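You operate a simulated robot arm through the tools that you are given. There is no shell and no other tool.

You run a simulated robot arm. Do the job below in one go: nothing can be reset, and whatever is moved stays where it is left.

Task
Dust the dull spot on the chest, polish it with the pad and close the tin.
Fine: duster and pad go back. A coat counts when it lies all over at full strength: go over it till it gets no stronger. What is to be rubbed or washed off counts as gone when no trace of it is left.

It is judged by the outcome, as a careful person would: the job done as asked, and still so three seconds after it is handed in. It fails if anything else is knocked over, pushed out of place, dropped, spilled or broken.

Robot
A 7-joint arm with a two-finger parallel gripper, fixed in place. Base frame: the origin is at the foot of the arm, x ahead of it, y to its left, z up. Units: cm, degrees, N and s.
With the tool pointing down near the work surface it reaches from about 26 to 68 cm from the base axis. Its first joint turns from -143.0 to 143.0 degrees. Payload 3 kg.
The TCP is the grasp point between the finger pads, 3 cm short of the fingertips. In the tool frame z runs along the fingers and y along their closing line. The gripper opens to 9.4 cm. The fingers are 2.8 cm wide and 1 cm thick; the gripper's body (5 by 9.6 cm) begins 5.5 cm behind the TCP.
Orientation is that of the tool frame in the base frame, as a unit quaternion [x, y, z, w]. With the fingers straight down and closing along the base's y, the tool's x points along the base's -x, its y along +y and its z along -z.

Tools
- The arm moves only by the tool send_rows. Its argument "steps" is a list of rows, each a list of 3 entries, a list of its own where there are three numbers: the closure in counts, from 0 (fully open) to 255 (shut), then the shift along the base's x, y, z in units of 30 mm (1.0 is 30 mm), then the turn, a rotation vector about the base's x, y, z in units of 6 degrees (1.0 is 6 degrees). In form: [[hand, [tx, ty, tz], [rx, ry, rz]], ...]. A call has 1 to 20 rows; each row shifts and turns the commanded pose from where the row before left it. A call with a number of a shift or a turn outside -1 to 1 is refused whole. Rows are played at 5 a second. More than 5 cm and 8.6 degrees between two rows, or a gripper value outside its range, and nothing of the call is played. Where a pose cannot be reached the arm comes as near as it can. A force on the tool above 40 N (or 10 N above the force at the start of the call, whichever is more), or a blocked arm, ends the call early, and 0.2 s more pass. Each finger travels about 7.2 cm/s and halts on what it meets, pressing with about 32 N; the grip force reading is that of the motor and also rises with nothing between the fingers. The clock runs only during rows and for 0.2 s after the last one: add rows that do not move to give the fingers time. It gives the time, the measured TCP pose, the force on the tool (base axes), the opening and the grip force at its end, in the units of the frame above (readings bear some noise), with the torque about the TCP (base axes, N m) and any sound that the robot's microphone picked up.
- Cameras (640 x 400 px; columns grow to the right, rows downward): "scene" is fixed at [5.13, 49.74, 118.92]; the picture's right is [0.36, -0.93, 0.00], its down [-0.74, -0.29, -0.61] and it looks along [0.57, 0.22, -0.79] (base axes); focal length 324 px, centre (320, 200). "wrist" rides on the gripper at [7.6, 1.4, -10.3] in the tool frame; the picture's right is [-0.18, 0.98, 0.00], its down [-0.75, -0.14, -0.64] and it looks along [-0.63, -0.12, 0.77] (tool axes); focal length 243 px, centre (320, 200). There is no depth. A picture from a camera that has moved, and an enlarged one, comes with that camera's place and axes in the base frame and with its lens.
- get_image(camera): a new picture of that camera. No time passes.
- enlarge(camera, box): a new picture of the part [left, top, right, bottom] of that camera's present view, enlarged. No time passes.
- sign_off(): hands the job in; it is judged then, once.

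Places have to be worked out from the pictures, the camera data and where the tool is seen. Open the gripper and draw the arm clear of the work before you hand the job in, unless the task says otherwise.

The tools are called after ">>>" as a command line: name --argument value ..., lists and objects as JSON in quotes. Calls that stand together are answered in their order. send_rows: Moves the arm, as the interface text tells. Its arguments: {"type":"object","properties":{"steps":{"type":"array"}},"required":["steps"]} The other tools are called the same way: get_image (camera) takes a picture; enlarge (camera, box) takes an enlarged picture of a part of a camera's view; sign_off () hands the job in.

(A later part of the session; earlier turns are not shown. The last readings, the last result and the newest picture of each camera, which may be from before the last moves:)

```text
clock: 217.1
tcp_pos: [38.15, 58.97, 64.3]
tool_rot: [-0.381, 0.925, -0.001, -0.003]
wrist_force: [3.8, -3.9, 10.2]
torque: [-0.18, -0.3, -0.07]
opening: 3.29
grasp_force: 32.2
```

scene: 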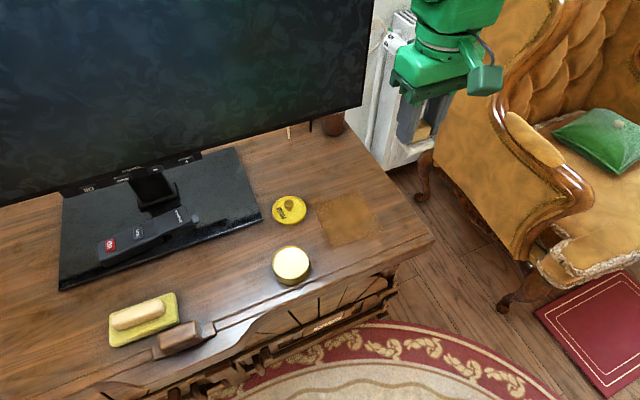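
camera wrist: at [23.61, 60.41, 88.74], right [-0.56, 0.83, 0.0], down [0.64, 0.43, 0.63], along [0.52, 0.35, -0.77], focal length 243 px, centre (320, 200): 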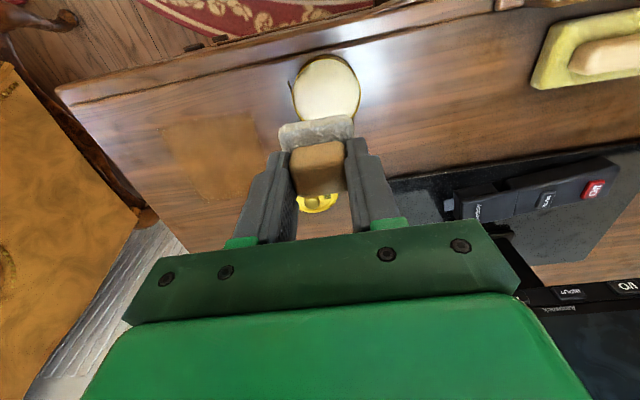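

10 N at the front-left. One more lane right at the front border, then I lift and look.

>>> send_rows --steps '[[255, [-0.22, -0.204, 0], [0, 0, 0]], [255, [0.371, -0.397, 0], [0, 0, 0]], [255, [0.371, -0.397, 0], [0, 0, 0]], [255, [0.371, -0.397, 0], [0, 0, 0]], [255, [0.371, -0.397, 0], [0, 0, 0]], [255, [0.371, -0.397, 0], [0, 0, 0]], [255, [0.371, -0.397, 0], [0, 0, 0]], [255, [0, 0, 0], [0, 0, 0]]]'

```text
clock: 218.9
tcp_pos: [44.14, 51.09, 64.52]
tool_rot: [-0.38, 0.925, 0.0, -0.004]
wrist_force: [0.3, -1.1, -1.4]
torque: [-0.02, -0.01, 0.01]
opening: 3.29
grasp_force: 32.5
```

Contact faded toward the right end; I press again and sweep this border lane back to the left.

>>> send_rows --steps '[[255, [0, 0, -0.02], [0, 0, 0]], [255, [0, 0, -0.015], [0, 0, 0]], [255, [-0.371, 0.397, 0], [0, 0, 0]], [255, [-0.371, 0.397, 0], [0, 0, 0]], [255, [-0.371, 0.397, 0.001], [0, 0, 0]], [255, [-0.371, 0.397, 0.001], [0, 0, 0]], [255, [-0.371, 0.397, 0.001], [0, 0, 0]], [255, [-0.371, 0.397, 0.001], [0, 0, 0]], [255, [0, 0, 0], [0, 0, 0]]]'

```text
clock: 220.9
tcp_pos: [37.49, 58.45, 64.41]
tool_rot: [-0.38, 0.925, 0.001, -0.003]
wrist_force: [3.1, -3.2, 24.4]
torque: [-0.12, -0.2, 0.02]
opening: 3.29
grasp_force: 31.7
```

Firm contact along that lane. I lift off and swing the arm to the clear viewing position.

>>> send_rows --steps '[[255, [0, 0, 0.1], [0, 0, 0]], [255, [0, 0, 0.5], [0, 0, 0]], [255, [0, 0, 0.9], [0, 0, 0]], [255, [0, 0, 0.9], [0, 0, 0]], [255, [0, 0, 0.9], [0, 0, 0]], [255, [0, -0.1, 0.9], [0, 0, 0]], [255, [0.2, -0.3, 0.9], [0, 0, 0]], [255, [0.4, -0.5, 0.9], [0, 0, 0]], [255, [0.6, -0.7, 0.8], [0, 0, 0]], [255, [0.6, -0.7, 0.7], [0, 0, 0]], [255, [0.5, -0.5, 0.4], [0, 0, 0]], [255, [0, 0, 0], [0, 0, 0]]]'

>>> get_image --camera "scene"

>>> enlarge --camera "scene" --box '[290, 175, 402, 260]'

```text
clock: 223.5
tcp_pos: [44.42, 50.04, 88.17]
tool_rot: [-0.38, 0.925, 0.001, -0.004]
wrist_force: [0.8, -0.6, -1.1]
torque: [0.03, -0.01, 0.0]
opening: 3.28
grasp_force: 31.8
```

```text
taken
```

scene: 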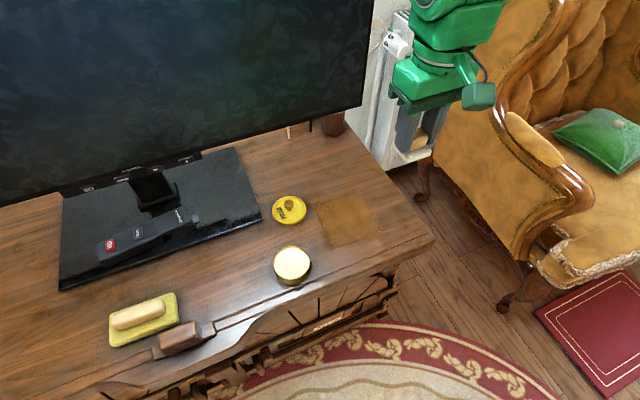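

```text
4.71 times, centred on (346, 218) of scene
camera zoom: at [5.13, 49.74, 118.92], right [0.36, -0.93, 0.0], down [-0.74, -0.29, -0.61], along [0.57, 0.22, -0.79], focal length 1527 px, centre (198, 118)
```

zoom: 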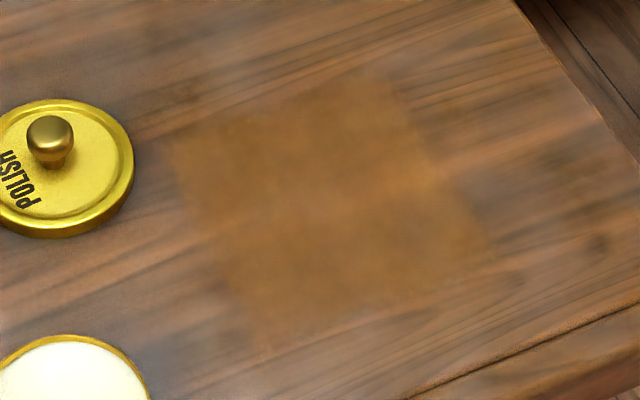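

The patch edges are crisper now. I enlarge the same boxes as before to compare the tone with the previous pass.

>>> enlarge --camera "scene" --box '[308, 185, 388, 235]'

>>> enlarge --camera "scene" --box '[308, 210, 388, 260]'

>>> enlarge --camera "scene" --box '[250, 235, 330, 300]'

```text
8.00 times, centred on (348, 210) of scene
camera zoom: at [5.13, 49.74, 118.92], right [0.36, -0.93, 0.0], down [-0.74, -0.29, -0.61], along [0.57, 0.22, -0.79], focal length 2595 px, centre (96, 120)
```

zoom: 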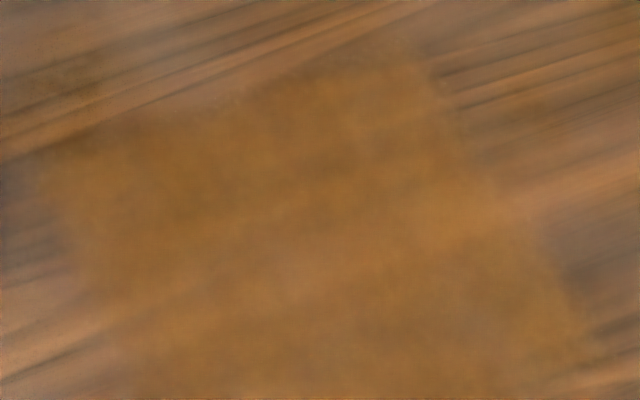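

```text
8.00 times, centred on (348, 235) of scene
camera zoom: at [5.13, 49.74, 118.92], right [0.36, -0.93, 0.0], down [-0.74, -0.29, -0.61], along [0.57, 0.22, -0.79], focal length 2595 px, centre (96, -80)
```

zoom: 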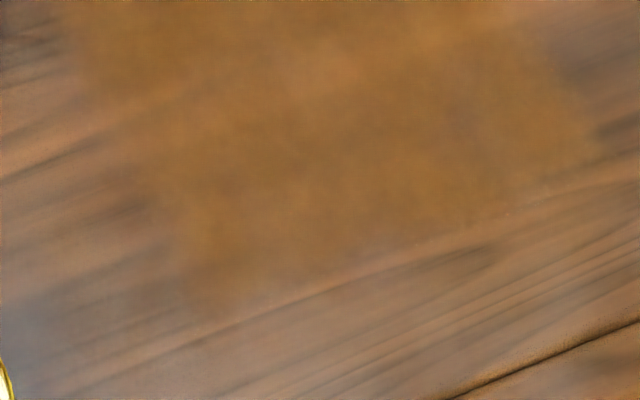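

```text
6.15 times, centred on (290, 268) of scene
camera zoom: at [5.13, 49.74, 118.92], right [0.36, -0.93, 0.0], down [-0.74, -0.29, -0.61], along [0.57, 0.22, -0.79], focal length 1996 px, centre (505, -215)
```

zoom: 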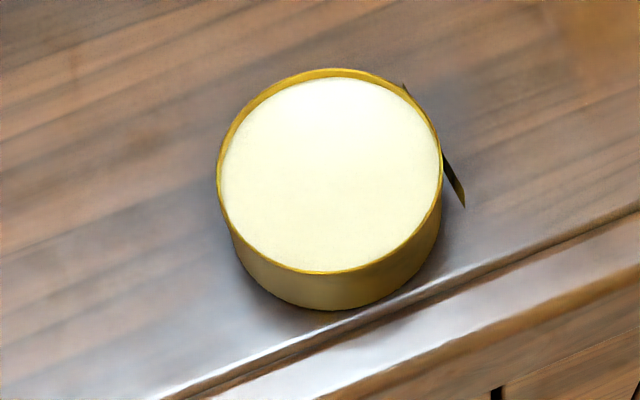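

The tone is the same as after the previous pass, in the middle and along the edges, so the coat has reached full strength. The pad can go home: I carry it above its old place at (19.95, 76.03).

>>> send_rows --steps '[[255, [-0.4, 0.43, 0], [0, 0, 0]], [255, [-0.8, 0.85, 0], [0, 0, 0]], [255, [-0.9, 0.956, -0.3], [0, 0, 0]], [255, [-0.9, 0.956, -0.4], [0, 0, 0]], [255, [-0.9, 0.956, -0.4], [0, 0, 0]], [255, [-0.9, 0.956, -0.4], [0, 0, 0]], [255, [-0.9, 0.956, -0.4], [0, 0, 0]], [255, [-0.9, 0.956, -0.4], [0, 0, 0]], [255, [-0.85, 0.9, -0.4], [0, 0, 0]], [255, [-0.6, 0.63, -0.4], [0, 0, 0]], [255, [-0.107, 0.117, -0.4], [0, 0, 0]], [255, [0, 0, 0], [0, 0, 0]], [255, [0, 0, 0], [0, 0, 0]]]'

>>> get_image --camera "wrist"

```text
clock: 226.3
tcp_pos: [19.84, 76.08, 77.53]
tool_rot: [-0.381, 0.925, 0.0, -0.003]
wrist_force: [0.6, -0.1, -0.4]
torque: [0.01, -0.02, 0.01]
opening: 3.28
grasp_force: 32.3
```

```text
taken
camera wrist: at [13.65, 71.68, 87.86], right [-0.56, 0.83, 0.0], down [0.64, 0.43, 0.64], along [0.53, 0.36, -0.77], focal length 243 px, centre (320, 200)
```

wrist: 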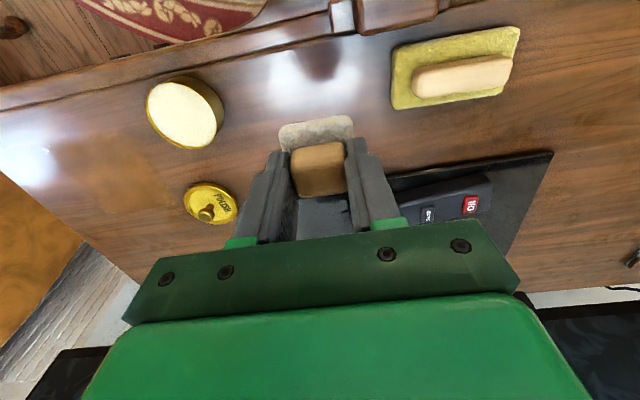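

I'm above the pad's home. I lower to just above the expected contact height.

>>> send_rows --steps '[[255, [0.02, -0.01, -0.6], [0, 0, 0]], [255, [0, 0, -0.9], [0, 0, 0]], [255, [0, 0, -0.9], [0, 0, 0]], [255, [0, 0, -0.9], [0, 0, 0]], [255, [0, 0, -0.6], [0, 0, 0]], [255, [0, 0, -0.2], [0, 0, 0]], [255, [0, 0, 0], [0, 0, 0]]]'

```text
clock: 227.9
tcp_pos: [19.93, 76.06, 65.1]
tool_rot: [-0.38, 0.925, 0.0, -0.004]
wrist_force: [0.1, -0.1, -0.8]
torque: [-0.01, -0.02, -0.02]
opening: 3.29
grasp_force: 32.6
```

At z 65.1 and free; I creep down to contact.

>>> send_rows --steps '[[255, [0, 0, -0.07], [0, 0, 0]], [255, [0, 0, -0.06], [0, 0, 0]], [255, [0, 0, -0.05], [0, 0, 0]], [255, [0, 0, 0], [0, 0, 0]]]'

```text
clock: 228.9
tcp_pos: [19.99, 75.96, 64.65]
tool_rot: [-0.38, 0.925, 0.0, -0.004]
wrist_force: [-0.8, 0.9, 0.0]
torque: [0.01, 0.0, 0.03]
opening: 3.27
grasp_force: 32.1
```

Still free at z 64.65; continuing in 1 mm steps.

>>> send_rows --steps '[[255, [0, 0, -0.04], [0, 0, 0]], [255, [0, 0, -0.03], [0, 0, 0]], [255, [0, 0, -0.03], [0, 0, 0]], [255, [0, 0, 0], [0, 0, 0]]]'

```text
clock: 229.9
tcp_pos: [19.98, 76.06, 64.32]
tool_rot: [-0.381, 0.925, 0.001, -0.004]
wrist_force: [-0.6, -3.8, 13.0]
torque: [-0.12, -0.16, 0.0]
opening: 3.28
grasp_force: 32.5
```

The pad rests on the chest with 13 N. I ease off, open the fingers just clear of the handle, and rise straight up.

>>> send_rows --steps '[[255, [0, 0, 0.015], [0, 0, 0]], [155, [0, 0, 0.01], [0, 0, 0]], [140, [0, 0, 0.02], [0, 0, 0]], [130, [0, 0, 0.05], [0, 0, 0]], [125, [0, 0, 0.2], [0, 0, 0]], [120, [0, 0, 0.5], [0, 0, 0]], [110, [0, 0, 0.8], [0, 0, 0]], [110, [0, 0, 0.9], [0, 0, 0]], [110, [0, 0, 0.9], [0, 0, 0]], [110, [0, 0, 0], [0, 0, 0]]]'

>>> get_image --camera "wrist"

>>> get_image --camera "scene"

```text
clock: 232.1
tcp_pos: [19.9, 75.94, 74.69]
tool_rot: [-0.38, 0.925, -0.001, -0.004]
wrist_force: [-0.1, -0.2, 0.5]
torque: [0.02, 0.02, 0.0]
opening: 5.35
grasp_force: 0.1
```

```text
taken
camera wrist: at [13.68, 71.64, 84.92], right [-0.56, 0.83, 0.0], down [0.64, 0.43, 0.64], along [0.53, 0.36, -0.77], focal length 243 px, centre (320, 200)
```

wrist: 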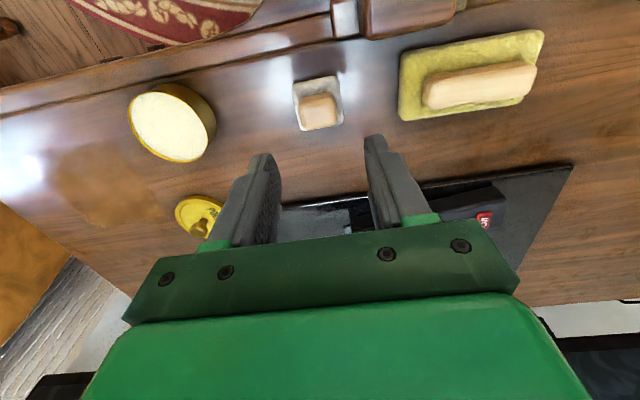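

```text
taken
```

scene: 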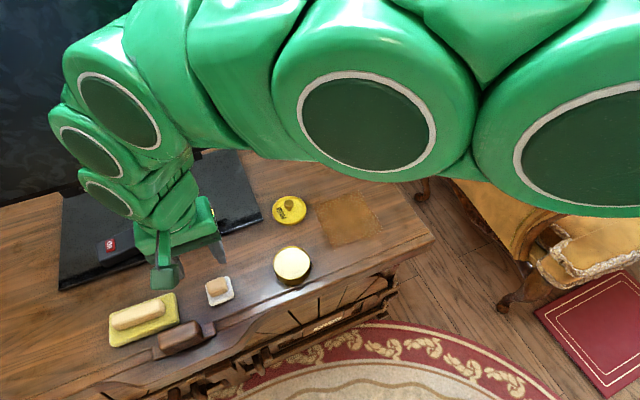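

The pad stands back in place. I compare it with its original picture using the same enlargement, and look at the duster too.

>>> enlarge --camera "scene" --box '[190, 265, 254, 305]'

>>> enlarge --camera "scene" --box '[90, 230, 330, 380]'

```text
10.00 times, centred on (222, 285) of scene
camera zoom: at [5.13, 49.74, 118.92], right [0.36, -0.93, 0.0], down [-0.74, -0.29, -0.61], along [0.57, 0.22, -0.79], focal length 3244 px, centre (1300, -650)
```

zoom: 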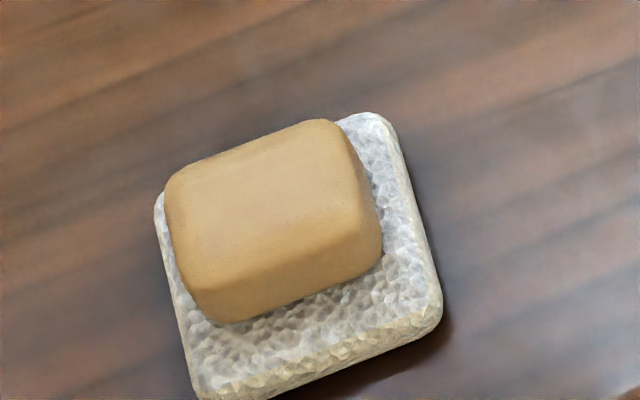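

```text
2.67 times, centred on (210, 305) of scene
camera zoom: at [5.13, 49.74, 118.92], right [0.36, -0.93, 0.0], down [-0.74, -0.29, -0.61], along [0.57, 0.22, -0.79], focal length 865 px, centre (613, -80)
```

zoom: 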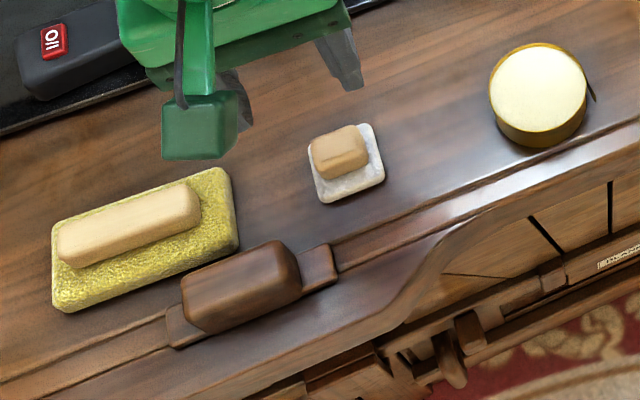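

Both pad and duster are within about 2 mm of where they were. Now I level the tool and move above the lid to fetch it.

>>> send_rows --steps '[[110, [0.4, -0.08, 0], [0.05, -0.063, 0]], [110, [0.8, -0.16, 0], [0, 0, 0]], [110, [0.9, -0.18, 0], [0, 0, 0]], [110, [0.9, -0.18, 0], [0, 0, 0]], [110, [0.9, -0.18, 0], [0, 0, 0]], [110, [0.9, -0.18, 0], [0, 0, 0]], [110, [0.9, -0.18, 0], [0, 0, 0]], [110, [0.9, -0.18, 0], [0, 0, 0]], [110, [0.5, -0.1, 0], [0, 0, -0.5]], [110, [0.23, -0.06, 0], [0, 0, 0]], [110, [0, 0, -0.4], [0, 0, 0]], [110, [0, 0, 0], [0, 0, 0]]]'

>>> get_image --camera "wrist"

>>> get_image --camera "scene"

```text
clock: 234.7
tcp_pos: [41.92, 71.62, 73.24]
tool_rot: [-0.357, 0.934, 0.001, 0.001]
wrist_force: [0.2, 0.0, 0.5]
torque: [0.02, -0.01, -0.04]
opening: 5.36
grasp_force: 0.1
```

```text
taken
camera wrist: at [35.44, 67.52, 83.53], right [-0.52, 0.86, 0.0], down [0.66, 0.39, 0.64], along [0.55, 0.33, -0.77], focal length 243 px, centre (320, 200)
```

wrist: 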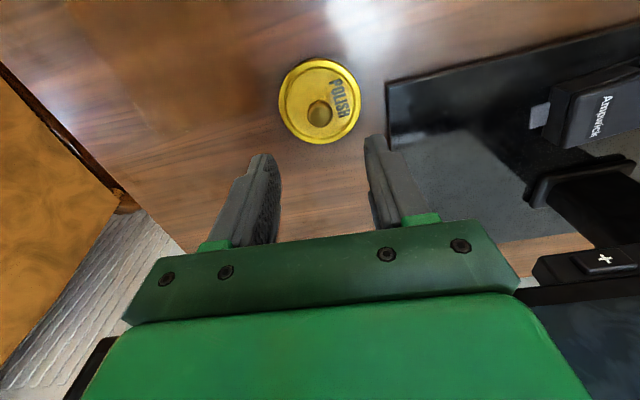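

```text
taken
```

scene: 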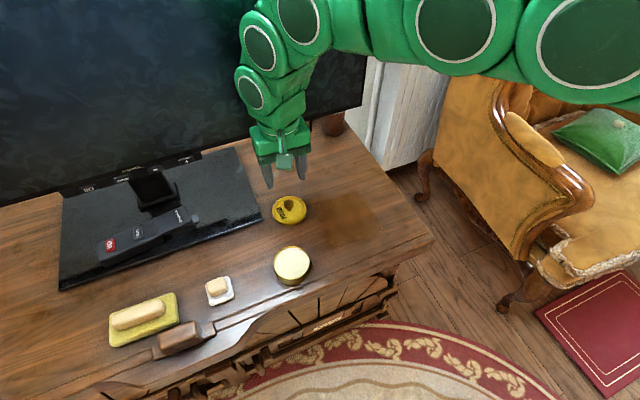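

The knob is right under the tool. I lower around it to the height at which I released it.

>>> send_rows --steps '[[110, [0, -0.02, -0.6], [0, 0, 0]], [110, [0, 0, -0.8], [0, 0, 0]], [110, [0, 0, -0.7], [0, 0, 0]], [110, [0, 0, -0.4], [0, 0, 0]], [110, [0, 0, -0.2], [0, 0, 0]], [110, [0, 0, 0], [0, 0, 0]]]'

>>> enlarge --camera "wrist" --box '[240, 100, 400, 225]'

>>> enlarge --camera "scene" --box '[240, 170, 336, 230]'

```text
clock: 236.1
tcp_pos: [42.06, 71.47, 65.05]
tool_rot: [-0.356, 0.935, 0.0, -0.001]
wrist_force: [-0.1, 0.1, 0.8]
torque: [-0.01, -0.02, 0.0]
opening: 5.34
grasp_force: 0.0
```

```text
3.20 times, centred on (320, 162) of wrist
camera zoom: at [35.47, 67.42, 75.45], right [-0.52, 0.86, 0.0], down [0.66, 0.39, 0.64], along [0.55, 0.33, -0.77], focal length 776 px, centre (320, 320)
```

zoom: 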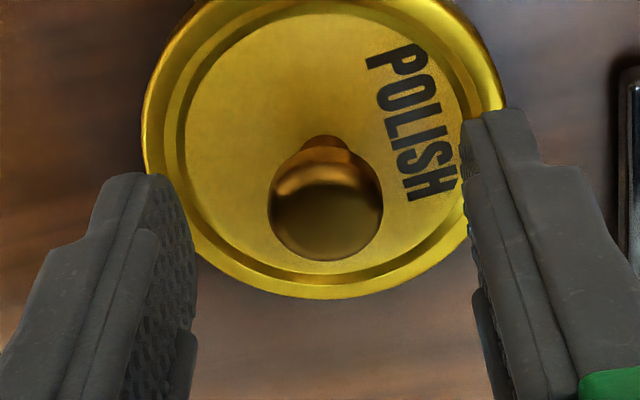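

```text
6.67 times, centred on (288, 200) of scene
camera zoom: at [5.13, 49.74, 118.92], right [0.36, -0.93, 0.0], down [-0.74, -0.29, -0.61], along [0.57, 0.22, -0.79], focal length 2163 px, centre (533, 200)
```

zoom: 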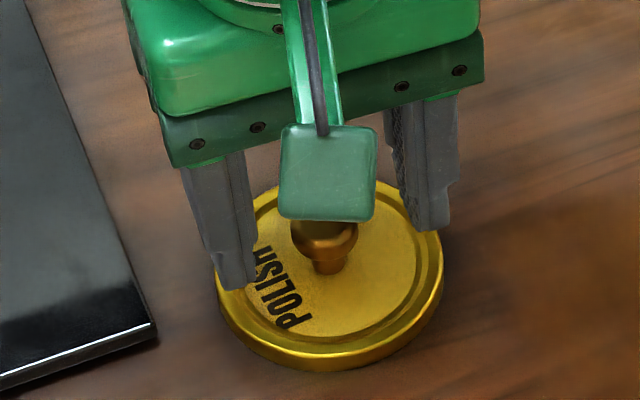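

The knob is centred between the fingers. I go down another 1.5 mm and close on it.

>>> send_rows --steps '[[110, [0, 0, -0.05], [0, 0, 0]], [150, [0, 0, 0], [0, 0, 0]], [190, [0, 0, 0], [0, 0, 0]], [220, [0, 0, 0], [0, 0, 0]], [255, [0, 0, 0], [0, 0, 0]], [255, [0, 0, 0], [0, 0, 0]], [255, [0, 0, 0], [0, 0, 0]]]'

```text
clock: 237.7
tcp_pos: [41.97, 71.49, 65.0]
tool_rot: [-0.355, 0.935, 0.001, 0.0]
wrist_force: [-0.2, -0.3, 1.4]
torque: [-0.01, -0.03, 0.02]
opening: 2.02
grasp_force: 32.0
```

The lid is gripped at 2.02 cm. Before moving it I take a fresh enlarged picture of the open tin to fix its present position.

>>> enlarge --camera "scene" --box '[262, 238, 326, 298]'

```text
6.67 times, centred on (294, 268) of scene
camera zoom: at [5.13, 49.74, 118.92], right [0.36, -0.93, 0.0], down [-0.74, -0.29, -0.61], along [0.57, 0.22, -0.79], focal length 2163 px, centre (493, -253)
```

zoom: 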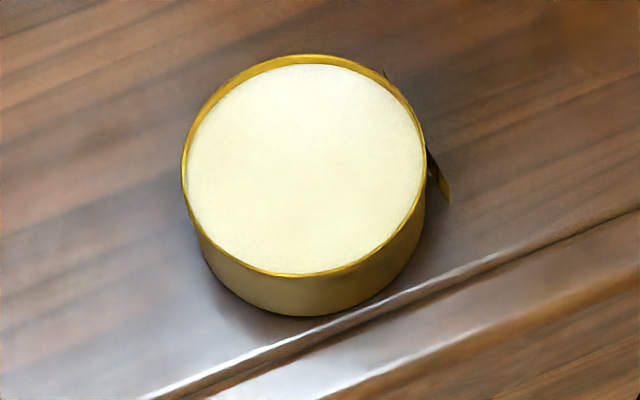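

The tin has shifted about 3 mm toward -y from the dipping, so its new lid centre is about (29.26, 65.10). I lift the lid straight up.

>>> send_rows --steps '[[255, [0, 0, 0.2], [0, 0, 0]], [255, [0, 0, 0.6], [0, 0, 0]], [255, [0, 0, 0.9], [0, 0, 0]], [255, [0, 0, 0.9], [0, 0, 0]], [255, [0, 0, 0.9], [0, 0, 0]], [255, [0, 0, 0.6], [0, 0, 0]], [255, [-0.4, -0.2, 0], [0, 0, 0]], [255, [-0.7, -0.35, 0], [0, 0, 0]], [255, [-0.8, -0.4, 0], [0, 0, 0]], [255, [-0.8, -0.4, 0], [0, 0, 0]], [255, [-0.8, -0.4, 0], [0, 0, 0]], [255, [-0.5, -0.25, 0], [0, 0, 0]], [255, [-0.24, -0.13, 0], [0, 0, 0]], [255, [0, 0, 0], [0, 0, 0]], [255, [0, 0, 0], [0, 0, 0]]]'

>>> get_image --camera "wrist"

>>> get_image --camera "scene"

```text
clock: 240.9
tcp_pos: [29.23, 65.1, 77.35]
tool_rot: [-0.356, 0.934, 0.001, 0.0]
wrist_force: [0.3, 0.1, -0.4]
torque: [0.01, -0.06, -0.01]
opening: 1.98
grasp_force: 32.3
```

```text
taken
camera wrist: at [22.71, 61.06, 87.62], right [-0.52, 0.86, 0.0], down [0.66, 0.4, 0.64], along [0.55, 0.33, -0.77], focal length 243 px, centre (320, 200)
```

wrist: 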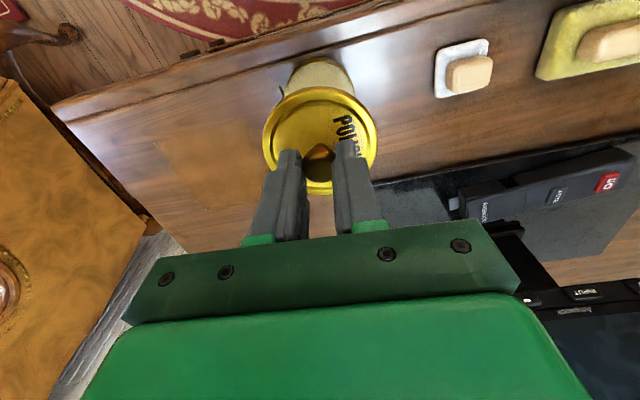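

```text
taken
```

scene: 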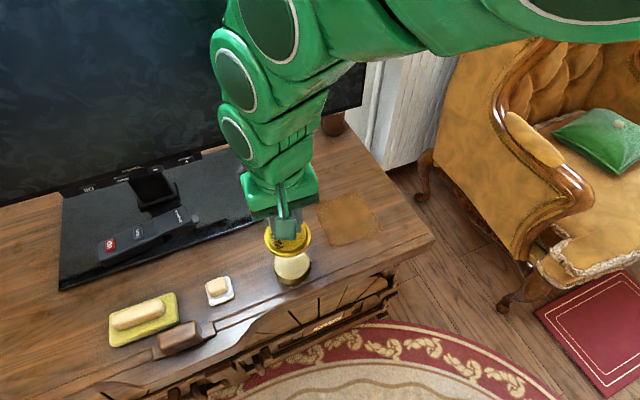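

The picture looks just like when I lifted the lid off, so alignment is close. I enlarge it to check the offset between lid and tin.

>>> enlarge --camera "wrist" --box '[250, 50, 390, 160]'

>>> enlarge --camera "scene" --box '[250, 215, 340, 290]'

```text
3.64 times, centred on (320, 105) of wrist
camera zoom: at [22.71, 61.06, 87.62], right [-0.52, 0.86, 0.0], down [0.66, 0.4, 0.64], along [0.55, 0.33, -0.77], focal length 882 px, centre (320, 546)
```

zoom: 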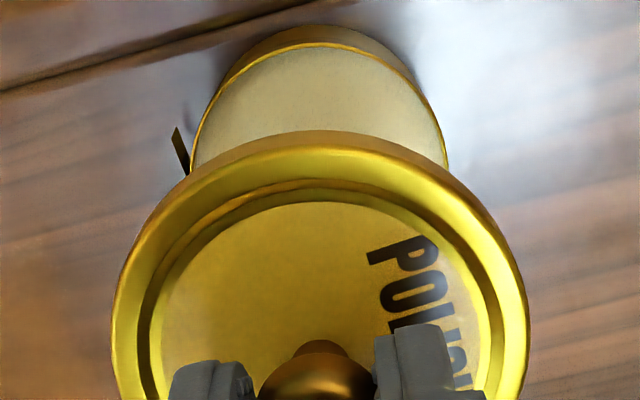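

```text
5.33 times, centred on (295, 252) of scene
camera zoom: at [5.13, 49.74, 118.92], right [0.36, -0.93, 0.0], down [-0.74, -0.29, -0.61], along [0.57, 0.22, -0.79], focal length 1730 px, centre (453, -80)
```

zoom: 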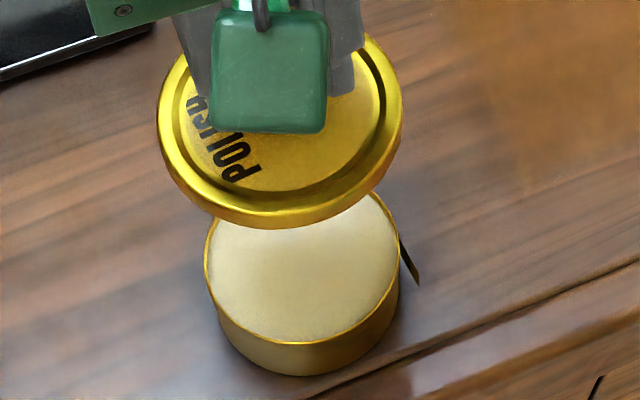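

Lid and tin are aligned within about 1 mm both ways. I lower the lid to about 1.5 cm above its seat.

>>> send_rows --steps '[[255, [0, 0, -0.6], [0, 0, 0]], [255, [0, 0, -0.8], [0, 0, 0]], [255, [0, 0, -0.7], [0, 0, 0]], [255, [0, 0, -0.4], [0, 0, 0]], [255, [0, 0, -0.2], [0, 0, 0]], [255, [0, 0, 0], [0, 0, 0]]]'

>>> enlarge --camera "wrist" --box '[240, 60, 400, 185]'

>>> enlarge --camera "scene" --box '[250, 220, 346, 300]'

```text
clock: 242.3
tcp_pos: [29.21, 65.08, 69.26]
tool_rot: [-0.356, 0.935, 0.0, 0.0]
wrist_force: [-0.7, -0.4, -0.6]
torque: [0.0, 0.0, -0.01]
opening: 2.0
grasp_force: 32.3
```

```text
3.20 times, centred on (320, 122) of wrist
camera zoom: at [22.72, 61.05, 79.53], right [-0.52, 0.86, 0.0], down [0.66, 0.4, 0.64], along [0.55, 0.33, -0.77], focal length 776 px, centre (320, 448)
```

zoom: 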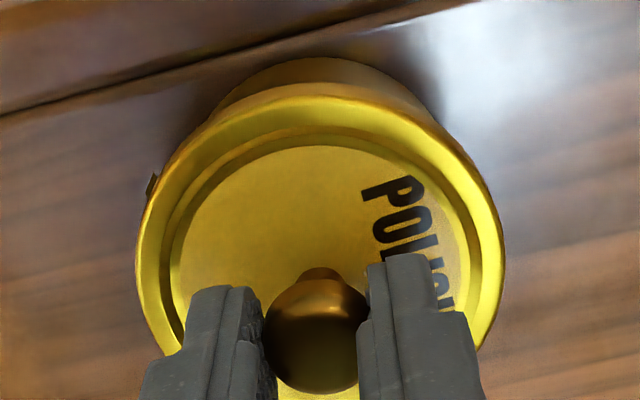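

```text
5.00 times, centred on (298, 260) of scene
camera zoom: at [5.13, 49.74, 118.92], right [0.36, -0.93, 0.0], down [-0.74, -0.29, -0.61], along [0.57, 0.22, -0.79], focal length 1622 px, centre (430, -100)
```

zoom: 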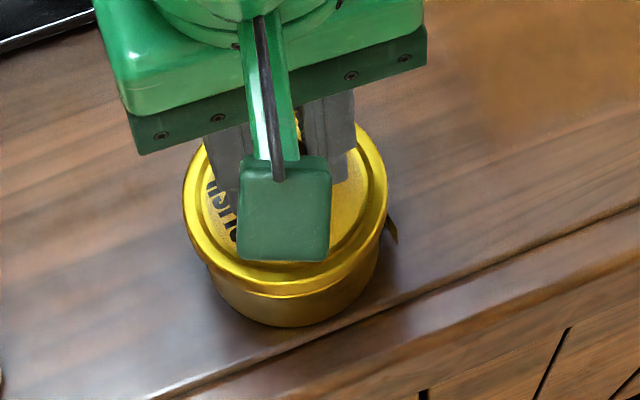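

The lid hovers squarely over the tin. I lower on in small steps, watching the force.

>>> send_rows --steps '[[255, [0, 0, -0.15], [0, 0, 0]], [255, [0, 0, -0.12], [0, 0, 0]], [255, [0, 0, -0.08], [0, 0, 0]], [255, [0, 0, -0.05], [0, 0, 0]], [255, [0, 0, 0], [0, 0, 0]]]'

```text
clock: 243.5
tcp_pos: [29.28, 65.2, 68.0]
tool_rot: [-0.356, 0.935, 0.0, 0.001]
wrist_force: [1.0, 1.6, 0.4]
torque: [0.04, -0.1, 0.0]
opening: 1.99
grasp_force: 32.2
```

Only a trace of sideways force at z 68.0. I continue down in 1 mm steps.

>>> send_rows --steps '[[255, [0, 0, -0.04], [0, 0, 0]], [255, [0, 0, -0.04], [0, 0, 0]], [255, [0, 0, -0.04], [0, 0, 0]], [255, [0, 0, 0], [0, 0, 0]]]'

>>> enlarge --camera "scene" --box '[250, 220, 346, 300]'

```text
clock: 244.5
tcp_pos: [29.28, 65.04, 67.75]
tool_rot: [-0.356, 0.934, 0.001, 0.0]
wrist_force: [1.0, 1.5, 0.0]
torque: [0.06, -0.06, -0.02]
opening: 2.01
grasp_force: 32.1
```

```text
5.00 times, centred on (298, 260) of scene
camera zoom: at [5.13, 49.74, 118.92], right [0.36, -0.93, 0.0], down [-0.74, -0.29, -0.61], along [0.57, 0.22, -0.79], focal length 1622 px, centre (430, -100)
```

zoom: 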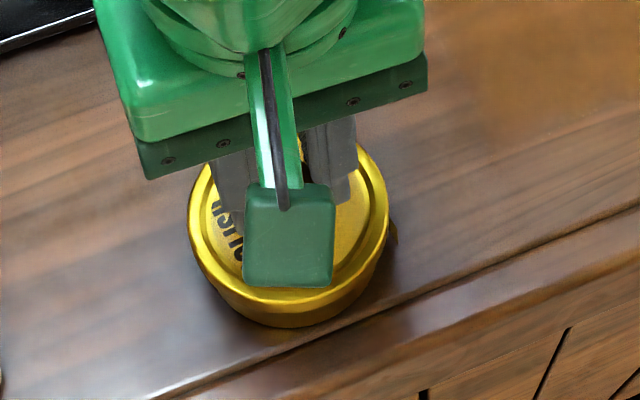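

The lid skirt is sliding over the tin. I keep lowering toward the seat.

>>> send_rows --steps '[[255, [0, 0, -0.04], [0, 0, 0]], [255, [0, 0, -0.04], [0, 0, 0]], [255, [0, 0, -0.03], [0, 0, 0]], [255, [0, 0, 0], [0, 0, 0]]]'

```text
clock: 245.5
tcp_pos: [29.2, 65.15, 67.42]
tool_rot: [-0.356, 0.934, 0.001, 0.001]
wrist_force: [-2.7, -7.8, 31.2]
torque: [-0.18, -0.01, -0.01]
opening: 2.03
grasp_force: 32.2
```

31 N at z 67.4, which is where I expect the seat. I check the pictures to see whether the lid is fully down.

>>> enlarge --camera "scene" --box '[250, 220, 346, 300]'

>>> enlarge --camera "wrist" --box '[240, 70, 400, 210]'

```text
5.00 times, centred on (298, 260) of scene
camera zoom: at [5.13, 49.74, 118.92], right [0.36, -0.93, 0.0], down [-0.74, -0.29, -0.61], along [0.57, 0.22, -0.79], focal length 1622 px, centre (430, -100)
```

zoom: 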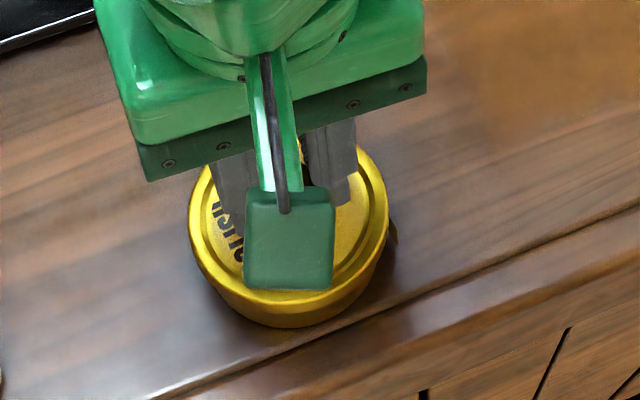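

```text
2.86 times, centred on (320, 140) of wrist
camera zoom: at [22.74, 61.06, 77.72], right [-0.52, 0.86, 0.0], down [0.66, 0.39, 0.64], along [0.55, 0.33, -0.77], focal length 693 px, centre (320, 371)
```

zoom: 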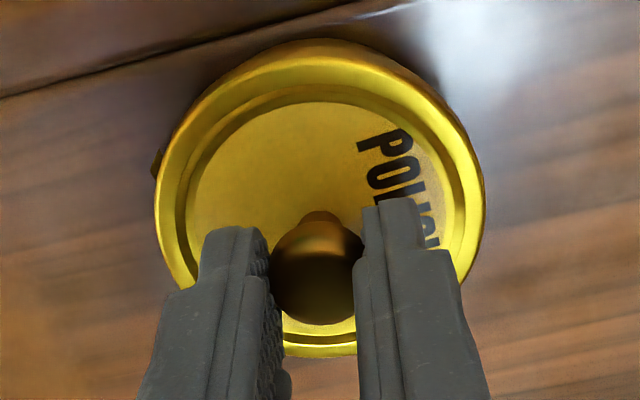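

The lid looks fully over the rim, but I heard a snap when it came loose, so it may need a firm push to click shut. I press down a little further.

>>> send_rows --steps '[[255, [0, 0, -0.02], [0, 0, 0]], [255, [0, 0, 0], [0, 0, 0]]]'

```text
clock: 246.1
tcp_pos: [29.29, 65.18, 67.45]
tool_rot: [-0.356, 0.935, 0.002, -0.001]
wrist_force: [4.0, -2.9, 30.8]
torque: [0.02, -0.19, 0.01]
opening: 2.01
grasp_force: 32.4
```

The force stayed at 31 N. I press a bit further and listen for a snap.

>>> send_rows --steps '[[255, [0, 0, -0.03], [0, 0, 0]], [255, [0, 0, 0], [0, 0, 0]]]'

```text
clock: 246.7
tcp_pos: [29.2, 65.18, 67.32]
tool_rot: [-0.355, 0.935, 0.001, 0.001]
wrist_force: [5.2, 0.3, 29.9]
torque: [0.07, -0.19, 0.01]
opening: 2.0
grasp_force: 31.7
```

Force holds at 30 N, so the fingers are probably slipping on the ball. I open, rise, and check how the lid sits before pressing it from above.

>>> send_rows --steps '[[255, [0, 0, 0.03], [0, 0, 0]], [190, [0, 0, 0], [0, 0, 0]], [150, [0, 0, 0], [0, 0, 0]], [130, [0, 0, 0], [0, 0, 0]], [130, [0, 0, 0.2], [0, 0, 0]], [130, [0, 0, 0.6], [0, 0, 0]], [130, [0, 0, 0.9], [0, 0, 0]], [130, [0, 0, 0.6], [0, 0, 0]], [130, [0, 0, 0], [0, 0, 0]]]'

>>> get_image --camera "wrist"

>>> enlarge --camera "scene" --box '[250, 225, 330, 300]'

```text
clock: 248.7
tcp_pos: [29.27, 65.11, 74.26]
tool_rot: [-0.356, 0.934, 0.001, -0.001]
wrist_force: [-0.4, 0.3, 0.4]
torque: [0.01, -0.01, 0.01]
opening: 4.6
grasp_force: 0.2
heard: snap
```

```text
taken
camera wrist: at [22.72, 61.03, 84.5], right [-0.52, 0.86, 0.0], down [0.66, 0.4, 0.64], along [0.55, 0.33, -0.77], focal length 243 px, centre (320, 200)
```

wrist: 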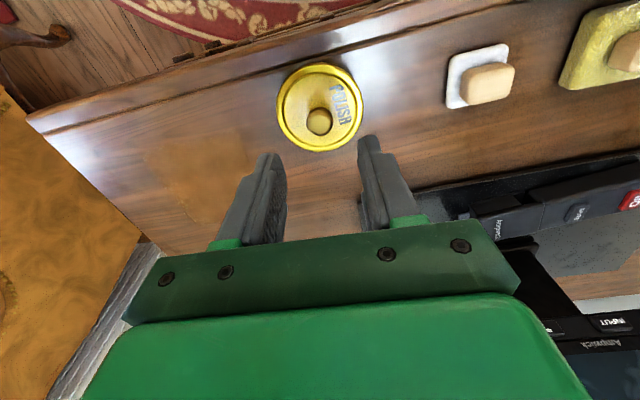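

```text
5.33 times, centred on (290, 262) of scene
camera zoom: at [5.13, 49.74, 118.92], right [0.36, -0.93, 0.0], down [-0.74, -0.29, -0.61], along [0.57, 0.22, -0.79], focal length 1730 px, centre (480, -133)
```

zoom: 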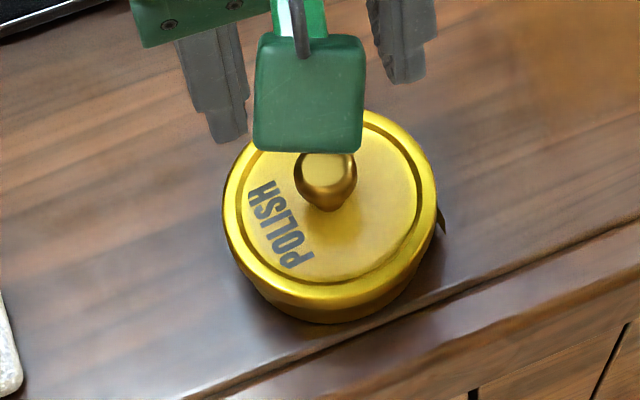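

A snap was heard as I let go, which suggests the lid latched. I draw the arm up and away to compare the closed tin with its first picture.

>>> send_rows --steps '[[130, [0, 0, 0.8], [0, 0, 0]], [130, [0, 0, 0.9], [0, 0, 0]], [100, [0.4, -0.5, 0.8], [0, 0, 0]], [60, [0.7, -0.8, 0.6], [0, 0, 0]], [30, [0.8, -0.8, 0.5], [0, 0, 0]], [0, [0.8, -0.8, 0.4], [0, 0, 0]], [0, [0.8, -0.8, 0.2], [0, 0, 0]], [0, [0.8, -0.8, 0], [0, 0, 0]], [0, [0.6, -0.6, 0], [0, 0, 0]], [0, [0, 0, 0], [0, 0, 0]]]'

>>> get_image --camera "scene"

>>> enlarge --camera "scene" --box '[262, 260, 326, 300]'

>>> enlarge --camera "scene" --box '[262, 240, 326, 280]'

```text
clock: 250.9
tcp_pos: [43.94, 49.83, 86.87]
tool_rot: [-0.355, 0.935, 0.002, 0.001]
wrist_force: [-0.3, 0.6, 0.2]
torque: [0.0, -0.02, -0.03]
opening: 9.39
grasp_force: 0.1
```

```text
taken
```

scene: 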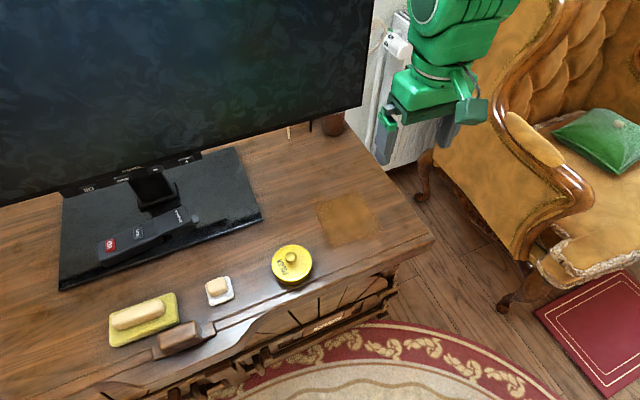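

```text
10.00 times, centred on (294, 280) of scene
camera zoom: at [5.13, 49.74, 118.92], right [0.36, -0.93, 0.0], down [-0.74, -0.29, -0.61], along [0.57, 0.22, -0.79], focal length 3244 px, centre (580, -600)
```

zoom: 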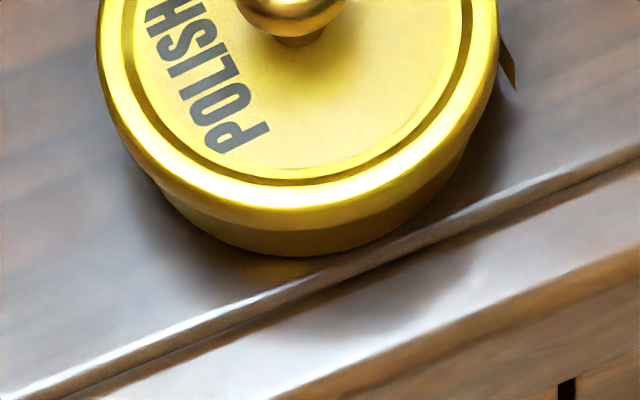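

```text
10.00 times, centred on (294, 260) of scene
camera zoom: at [5.13, 49.74, 118.92], right [0.36, -0.93, 0.0], down [-0.74, -0.29, -0.61], along [0.57, 0.22, -0.79], focal length 3244 px, centre (580, -400)
```

zoom: 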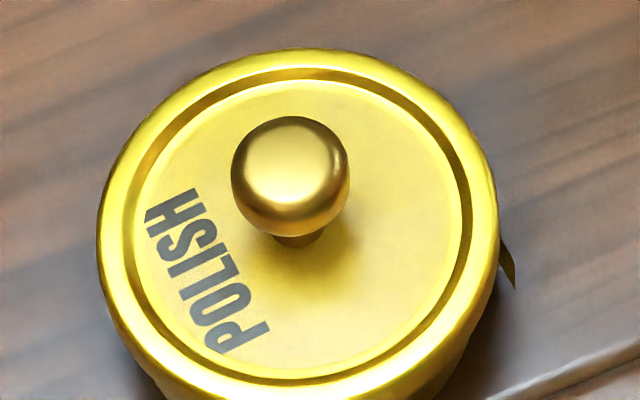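

The closed tin looks as it did at the start. To be certain the lid is level and fully seated, I repeat the earlier low side view with the wrist camera.

>>> send_rows --steps '[[0, [-0.3, 0.14, 0], [0, 0, 0.97]], [0, [-0.3, 0.14, 0], [0, 0, 0.97]], [0, [-0.3, 0.14, 0], [0, 0, 0.97]], [0, [-0.3, 0.14, 0], [0, 0, 0.97]], [0, [-0.3, 0.14, -0.15], [0, 0, 0.97]], [0, [-0.3, 0.14, -0.15], [0, 0, 0.97]], [0, [-0.3, 0.14, -0.2], [0, 0, 0.97]], [0, [-0.3, 0.14, -0.2], [0, 0, 0.97]], [0, [-0.3, 0.14, -0.2], [0, 0, 0.97]], [0, [-0.3, 0.14, -0.2], [0, 0, 0.97]], [0, [-0.3, 0.14, -0.2], [0, 0, 0.97]], [0, [-0.17, 0.14, -0.2], [0, 0, 0.97]], [0, [0, 0, 0], [0.93, 0.36, 0]], [0, [0, 0, 0], [0.93, 0.36, 0]], [0, [0, 0, 0], [0.93, 0.36, 0]], [0, [0, 0, 0], [0.93, 0.36, 0]], [0, [0, 0, 0], [0.93, 0.36, 0]], [0, [0, 0, 0], [0, 0, 0]]]'

>>> get_image --camera "wrist"

>>> enlarge --camera "wrist" --box '[272, 25, 368, 115]'

```text
clock: 254.7
tcp_pos: [33.58, 54.87, 82.25]
tool_rot: [0.798, -0.544, -0.214, -0.146]
wrist_force: [0.2, 0.9, 0.8]
torque: [-0.02, 0.0, 0.02]
opening: 9.4
grasp_force: 0.1
```

```text
taken
camera wrist: at [36.6, 43.37, 87.38], right [-0.97, -0.21, 0.09], down [0.01, 0.36, 0.93], along [-0.23, 0.91, -0.35], focal length 243 px, centre (320, 200)
```

wrist: 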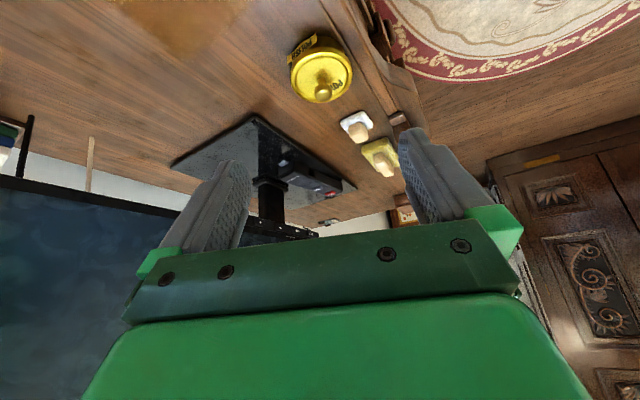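

```text
4.44 times, centred on (320, 70) of wrist
camera zoom: at [36.6, 43.37, 87.38], right [-0.97, -0.21, 0.09], down [0.01, 0.36, 0.93], along [-0.23, 0.91, -0.35], focal length 1078 px, centre (320, 778)
```

zoom: 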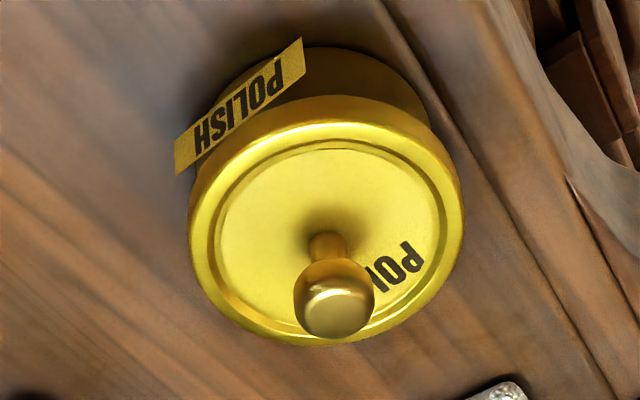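

From the side the lid sits level with the same narrow band of tin showing as before it was opened, so the tin is closed. I level the tool and withdraw the arm to its starting area, then take a last look at everything.

>>> send_rows --steps '[[0, [0, 0, 0.3], [-0.93, -0.36, 0]], [0, [0, 0, 0.3], [-0.93, -0.36, 0]], [0, [0, 0, 0.3], [-0.93, -0.36, 0]], [0, [0.2, -0.2, 0.3], [-0.93, -0.36, 0]], [0, [0.4, -0.3, 0.3], [-0.93, -0.36, 0]], [0, [0.5, -0.3, 0.3], [0, 0, -0.95]], [0, [0.5, -0.3, 0.3], [0, 0, -0.95]], [0, [0.5, -0.3, 0.3], [0, 0, -0.95]], [0, [0.5, -0.3, 0.2], [0, 0, -0.95]], [0, [0.5, -0.2, 0], [0, 0, -0.95]], [0, [0.4, 0, 0], [0, 0, -0.95]], [0, [0.3, 0, 0], [0, 0, -0.95]], [0, [0, 0, 0], [0, 0, -0.95]], [0, [0, 0, 0], [0, 0, -0.95]], [0, [0, 0, 0], [0, 0, -0.95]], [0, [0, 0, 0], [0, 0, -0.95]], [0, [0, 0, 0], [0, 0, 0]]]'

>>> get_image --camera "scene"

>>> enlarge --camera "scene" --box '[290, 175, 402, 260]'

>>> get_image --camera "wrist"

```text
clock: 258.3
tcp_pos: [44.93, 48.97, 90.17]
tool_rot: [-0.413, 0.911, 0.001, 0.0]
wrist_force: [0.5, -0.2, 0.0]
torque: [0.02, 0.01, -0.01]
opening: 9.45
grasp_force: 0.0
```

```text
taken
```

scene: 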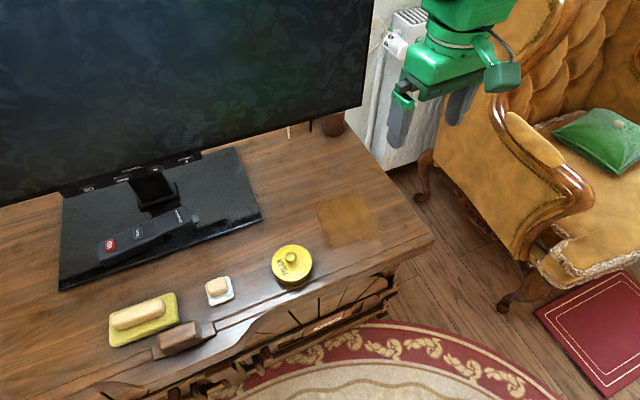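

```text
4.71 times, centred on (346, 218) of scene
camera zoom: at [5.13, 49.74, 118.92], right [0.36, -0.93, 0.0], down [-0.74, -0.29, -0.61], along [0.57, 0.22, -0.79], focal length 1527 px, centre (198, 118)
```

zoom: 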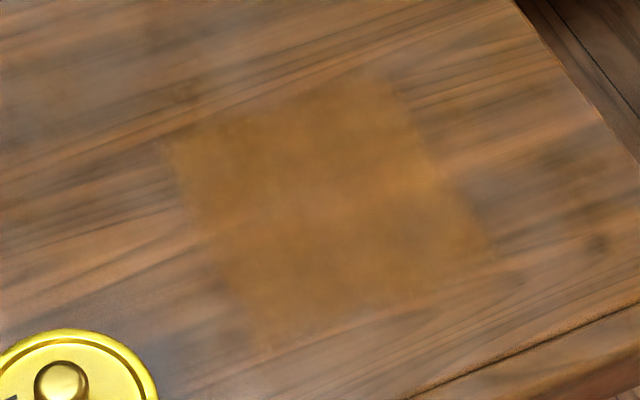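

```text
taken
camera wrist: at [38.98, 44.29, 100.39], right [-0.62, 0.79, 0.0], down [0.6, 0.47, 0.64], along [0.5, 0.4, -0.77], focal length 243 px, centre (320, 200)
```

wrist: 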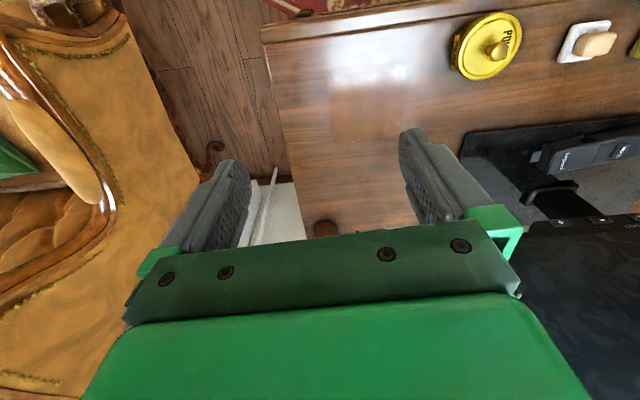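

Everything stands in place. In the wrist view the patch lies partly in the lamp's glare, which can reveal unevenness, so I enlarge that.

>>> enlarge --camera "wrist" --box '[300, 30, 444, 150]'

>>> enlarge --camera "scene" --box '[308, 185, 388, 235]'

```text
3.33 times, centred on (372, 90) of wrist
camera zoom: at [38.98, 44.29, 100.39], right [-0.62, 0.79, 0.0], down [0.6, 0.47, 0.64], along [0.5, 0.4, -0.77], focal length 809 px, centre (147, 567)
```

zoom: 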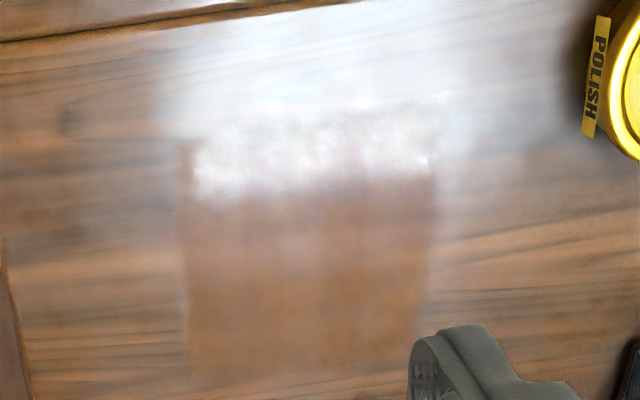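

```text
8.00 times, centred on (348, 210) of scene
camera zoom: at [5.13, 49.74, 118.92], right [0.36, -0.93, 0.0], down [-0.74, -0.29, -0.61], along [0.57, 0.22, -0.79], focal length 2595 px, centre (96, 120)
```

zoom: 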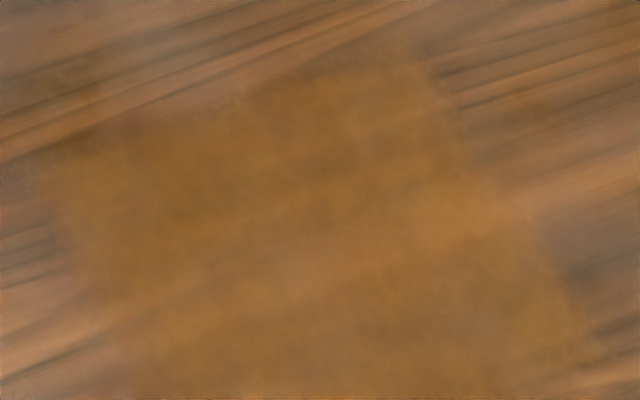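

The coat shows as a crisp, glossy square. I look closer at its far edge, which got the fewest strokes.

>>> enlarge --camera "wrist" --box '[332, 112, 412, 152]'

>>> enlarge --camera "scene" --box '[312, 186, 368, 212]'

>>> enlarge --camera "wrist" --box '[340, 50, 420, 100]'

```text
8.00 times, centred on (372, 132) of wrist
camera zoom: at [38.98, 44.29, 100.39], right [-0.62, 0.79, 0.0], down [0.6, 0.47, 0.64], along [0.5, 0.4, -0.77], focal length 1941 px, centre (-96, 744)
```

zoom: 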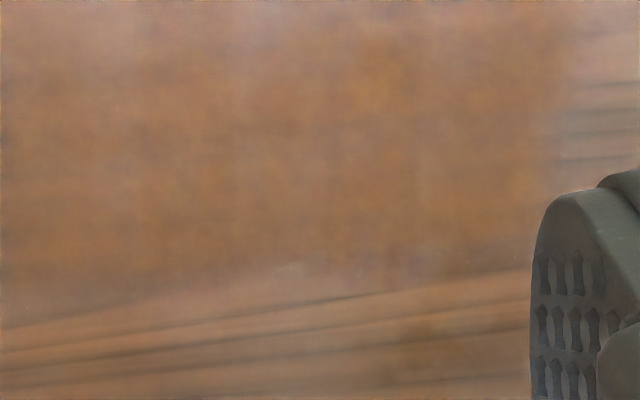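

```text
11.43 times, centred on (340, 199) of scene
camera zoom: at [5.13, 49.74, 118.92], right [0.36, -0.93, 0.0], down [-0.74, -0.29, -0.61], along [0.57, 0.22, -0.79], focal length 3708 px, centre (91, 211)
```

zoom: 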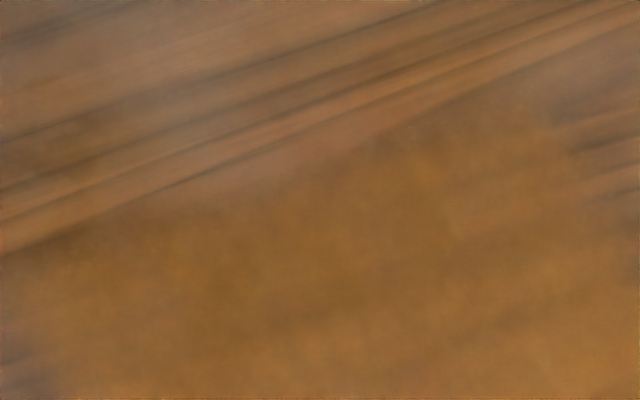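

```text
8.00 times, centred on (380, 75) of wrist
camera zoom: at [38.98, 44.29, 100.39], right [-0.62, 0.79, 0.0], down [0.6, 0.47, 0.64], along [0.5, 0.4, -0.77], focal length 1941 px, centre (-160, 1200)
```

zoom: 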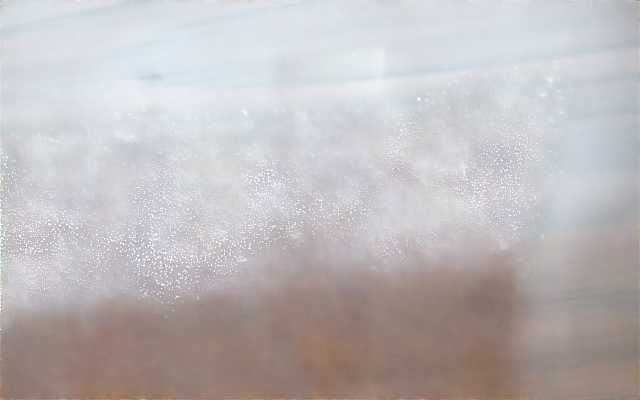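

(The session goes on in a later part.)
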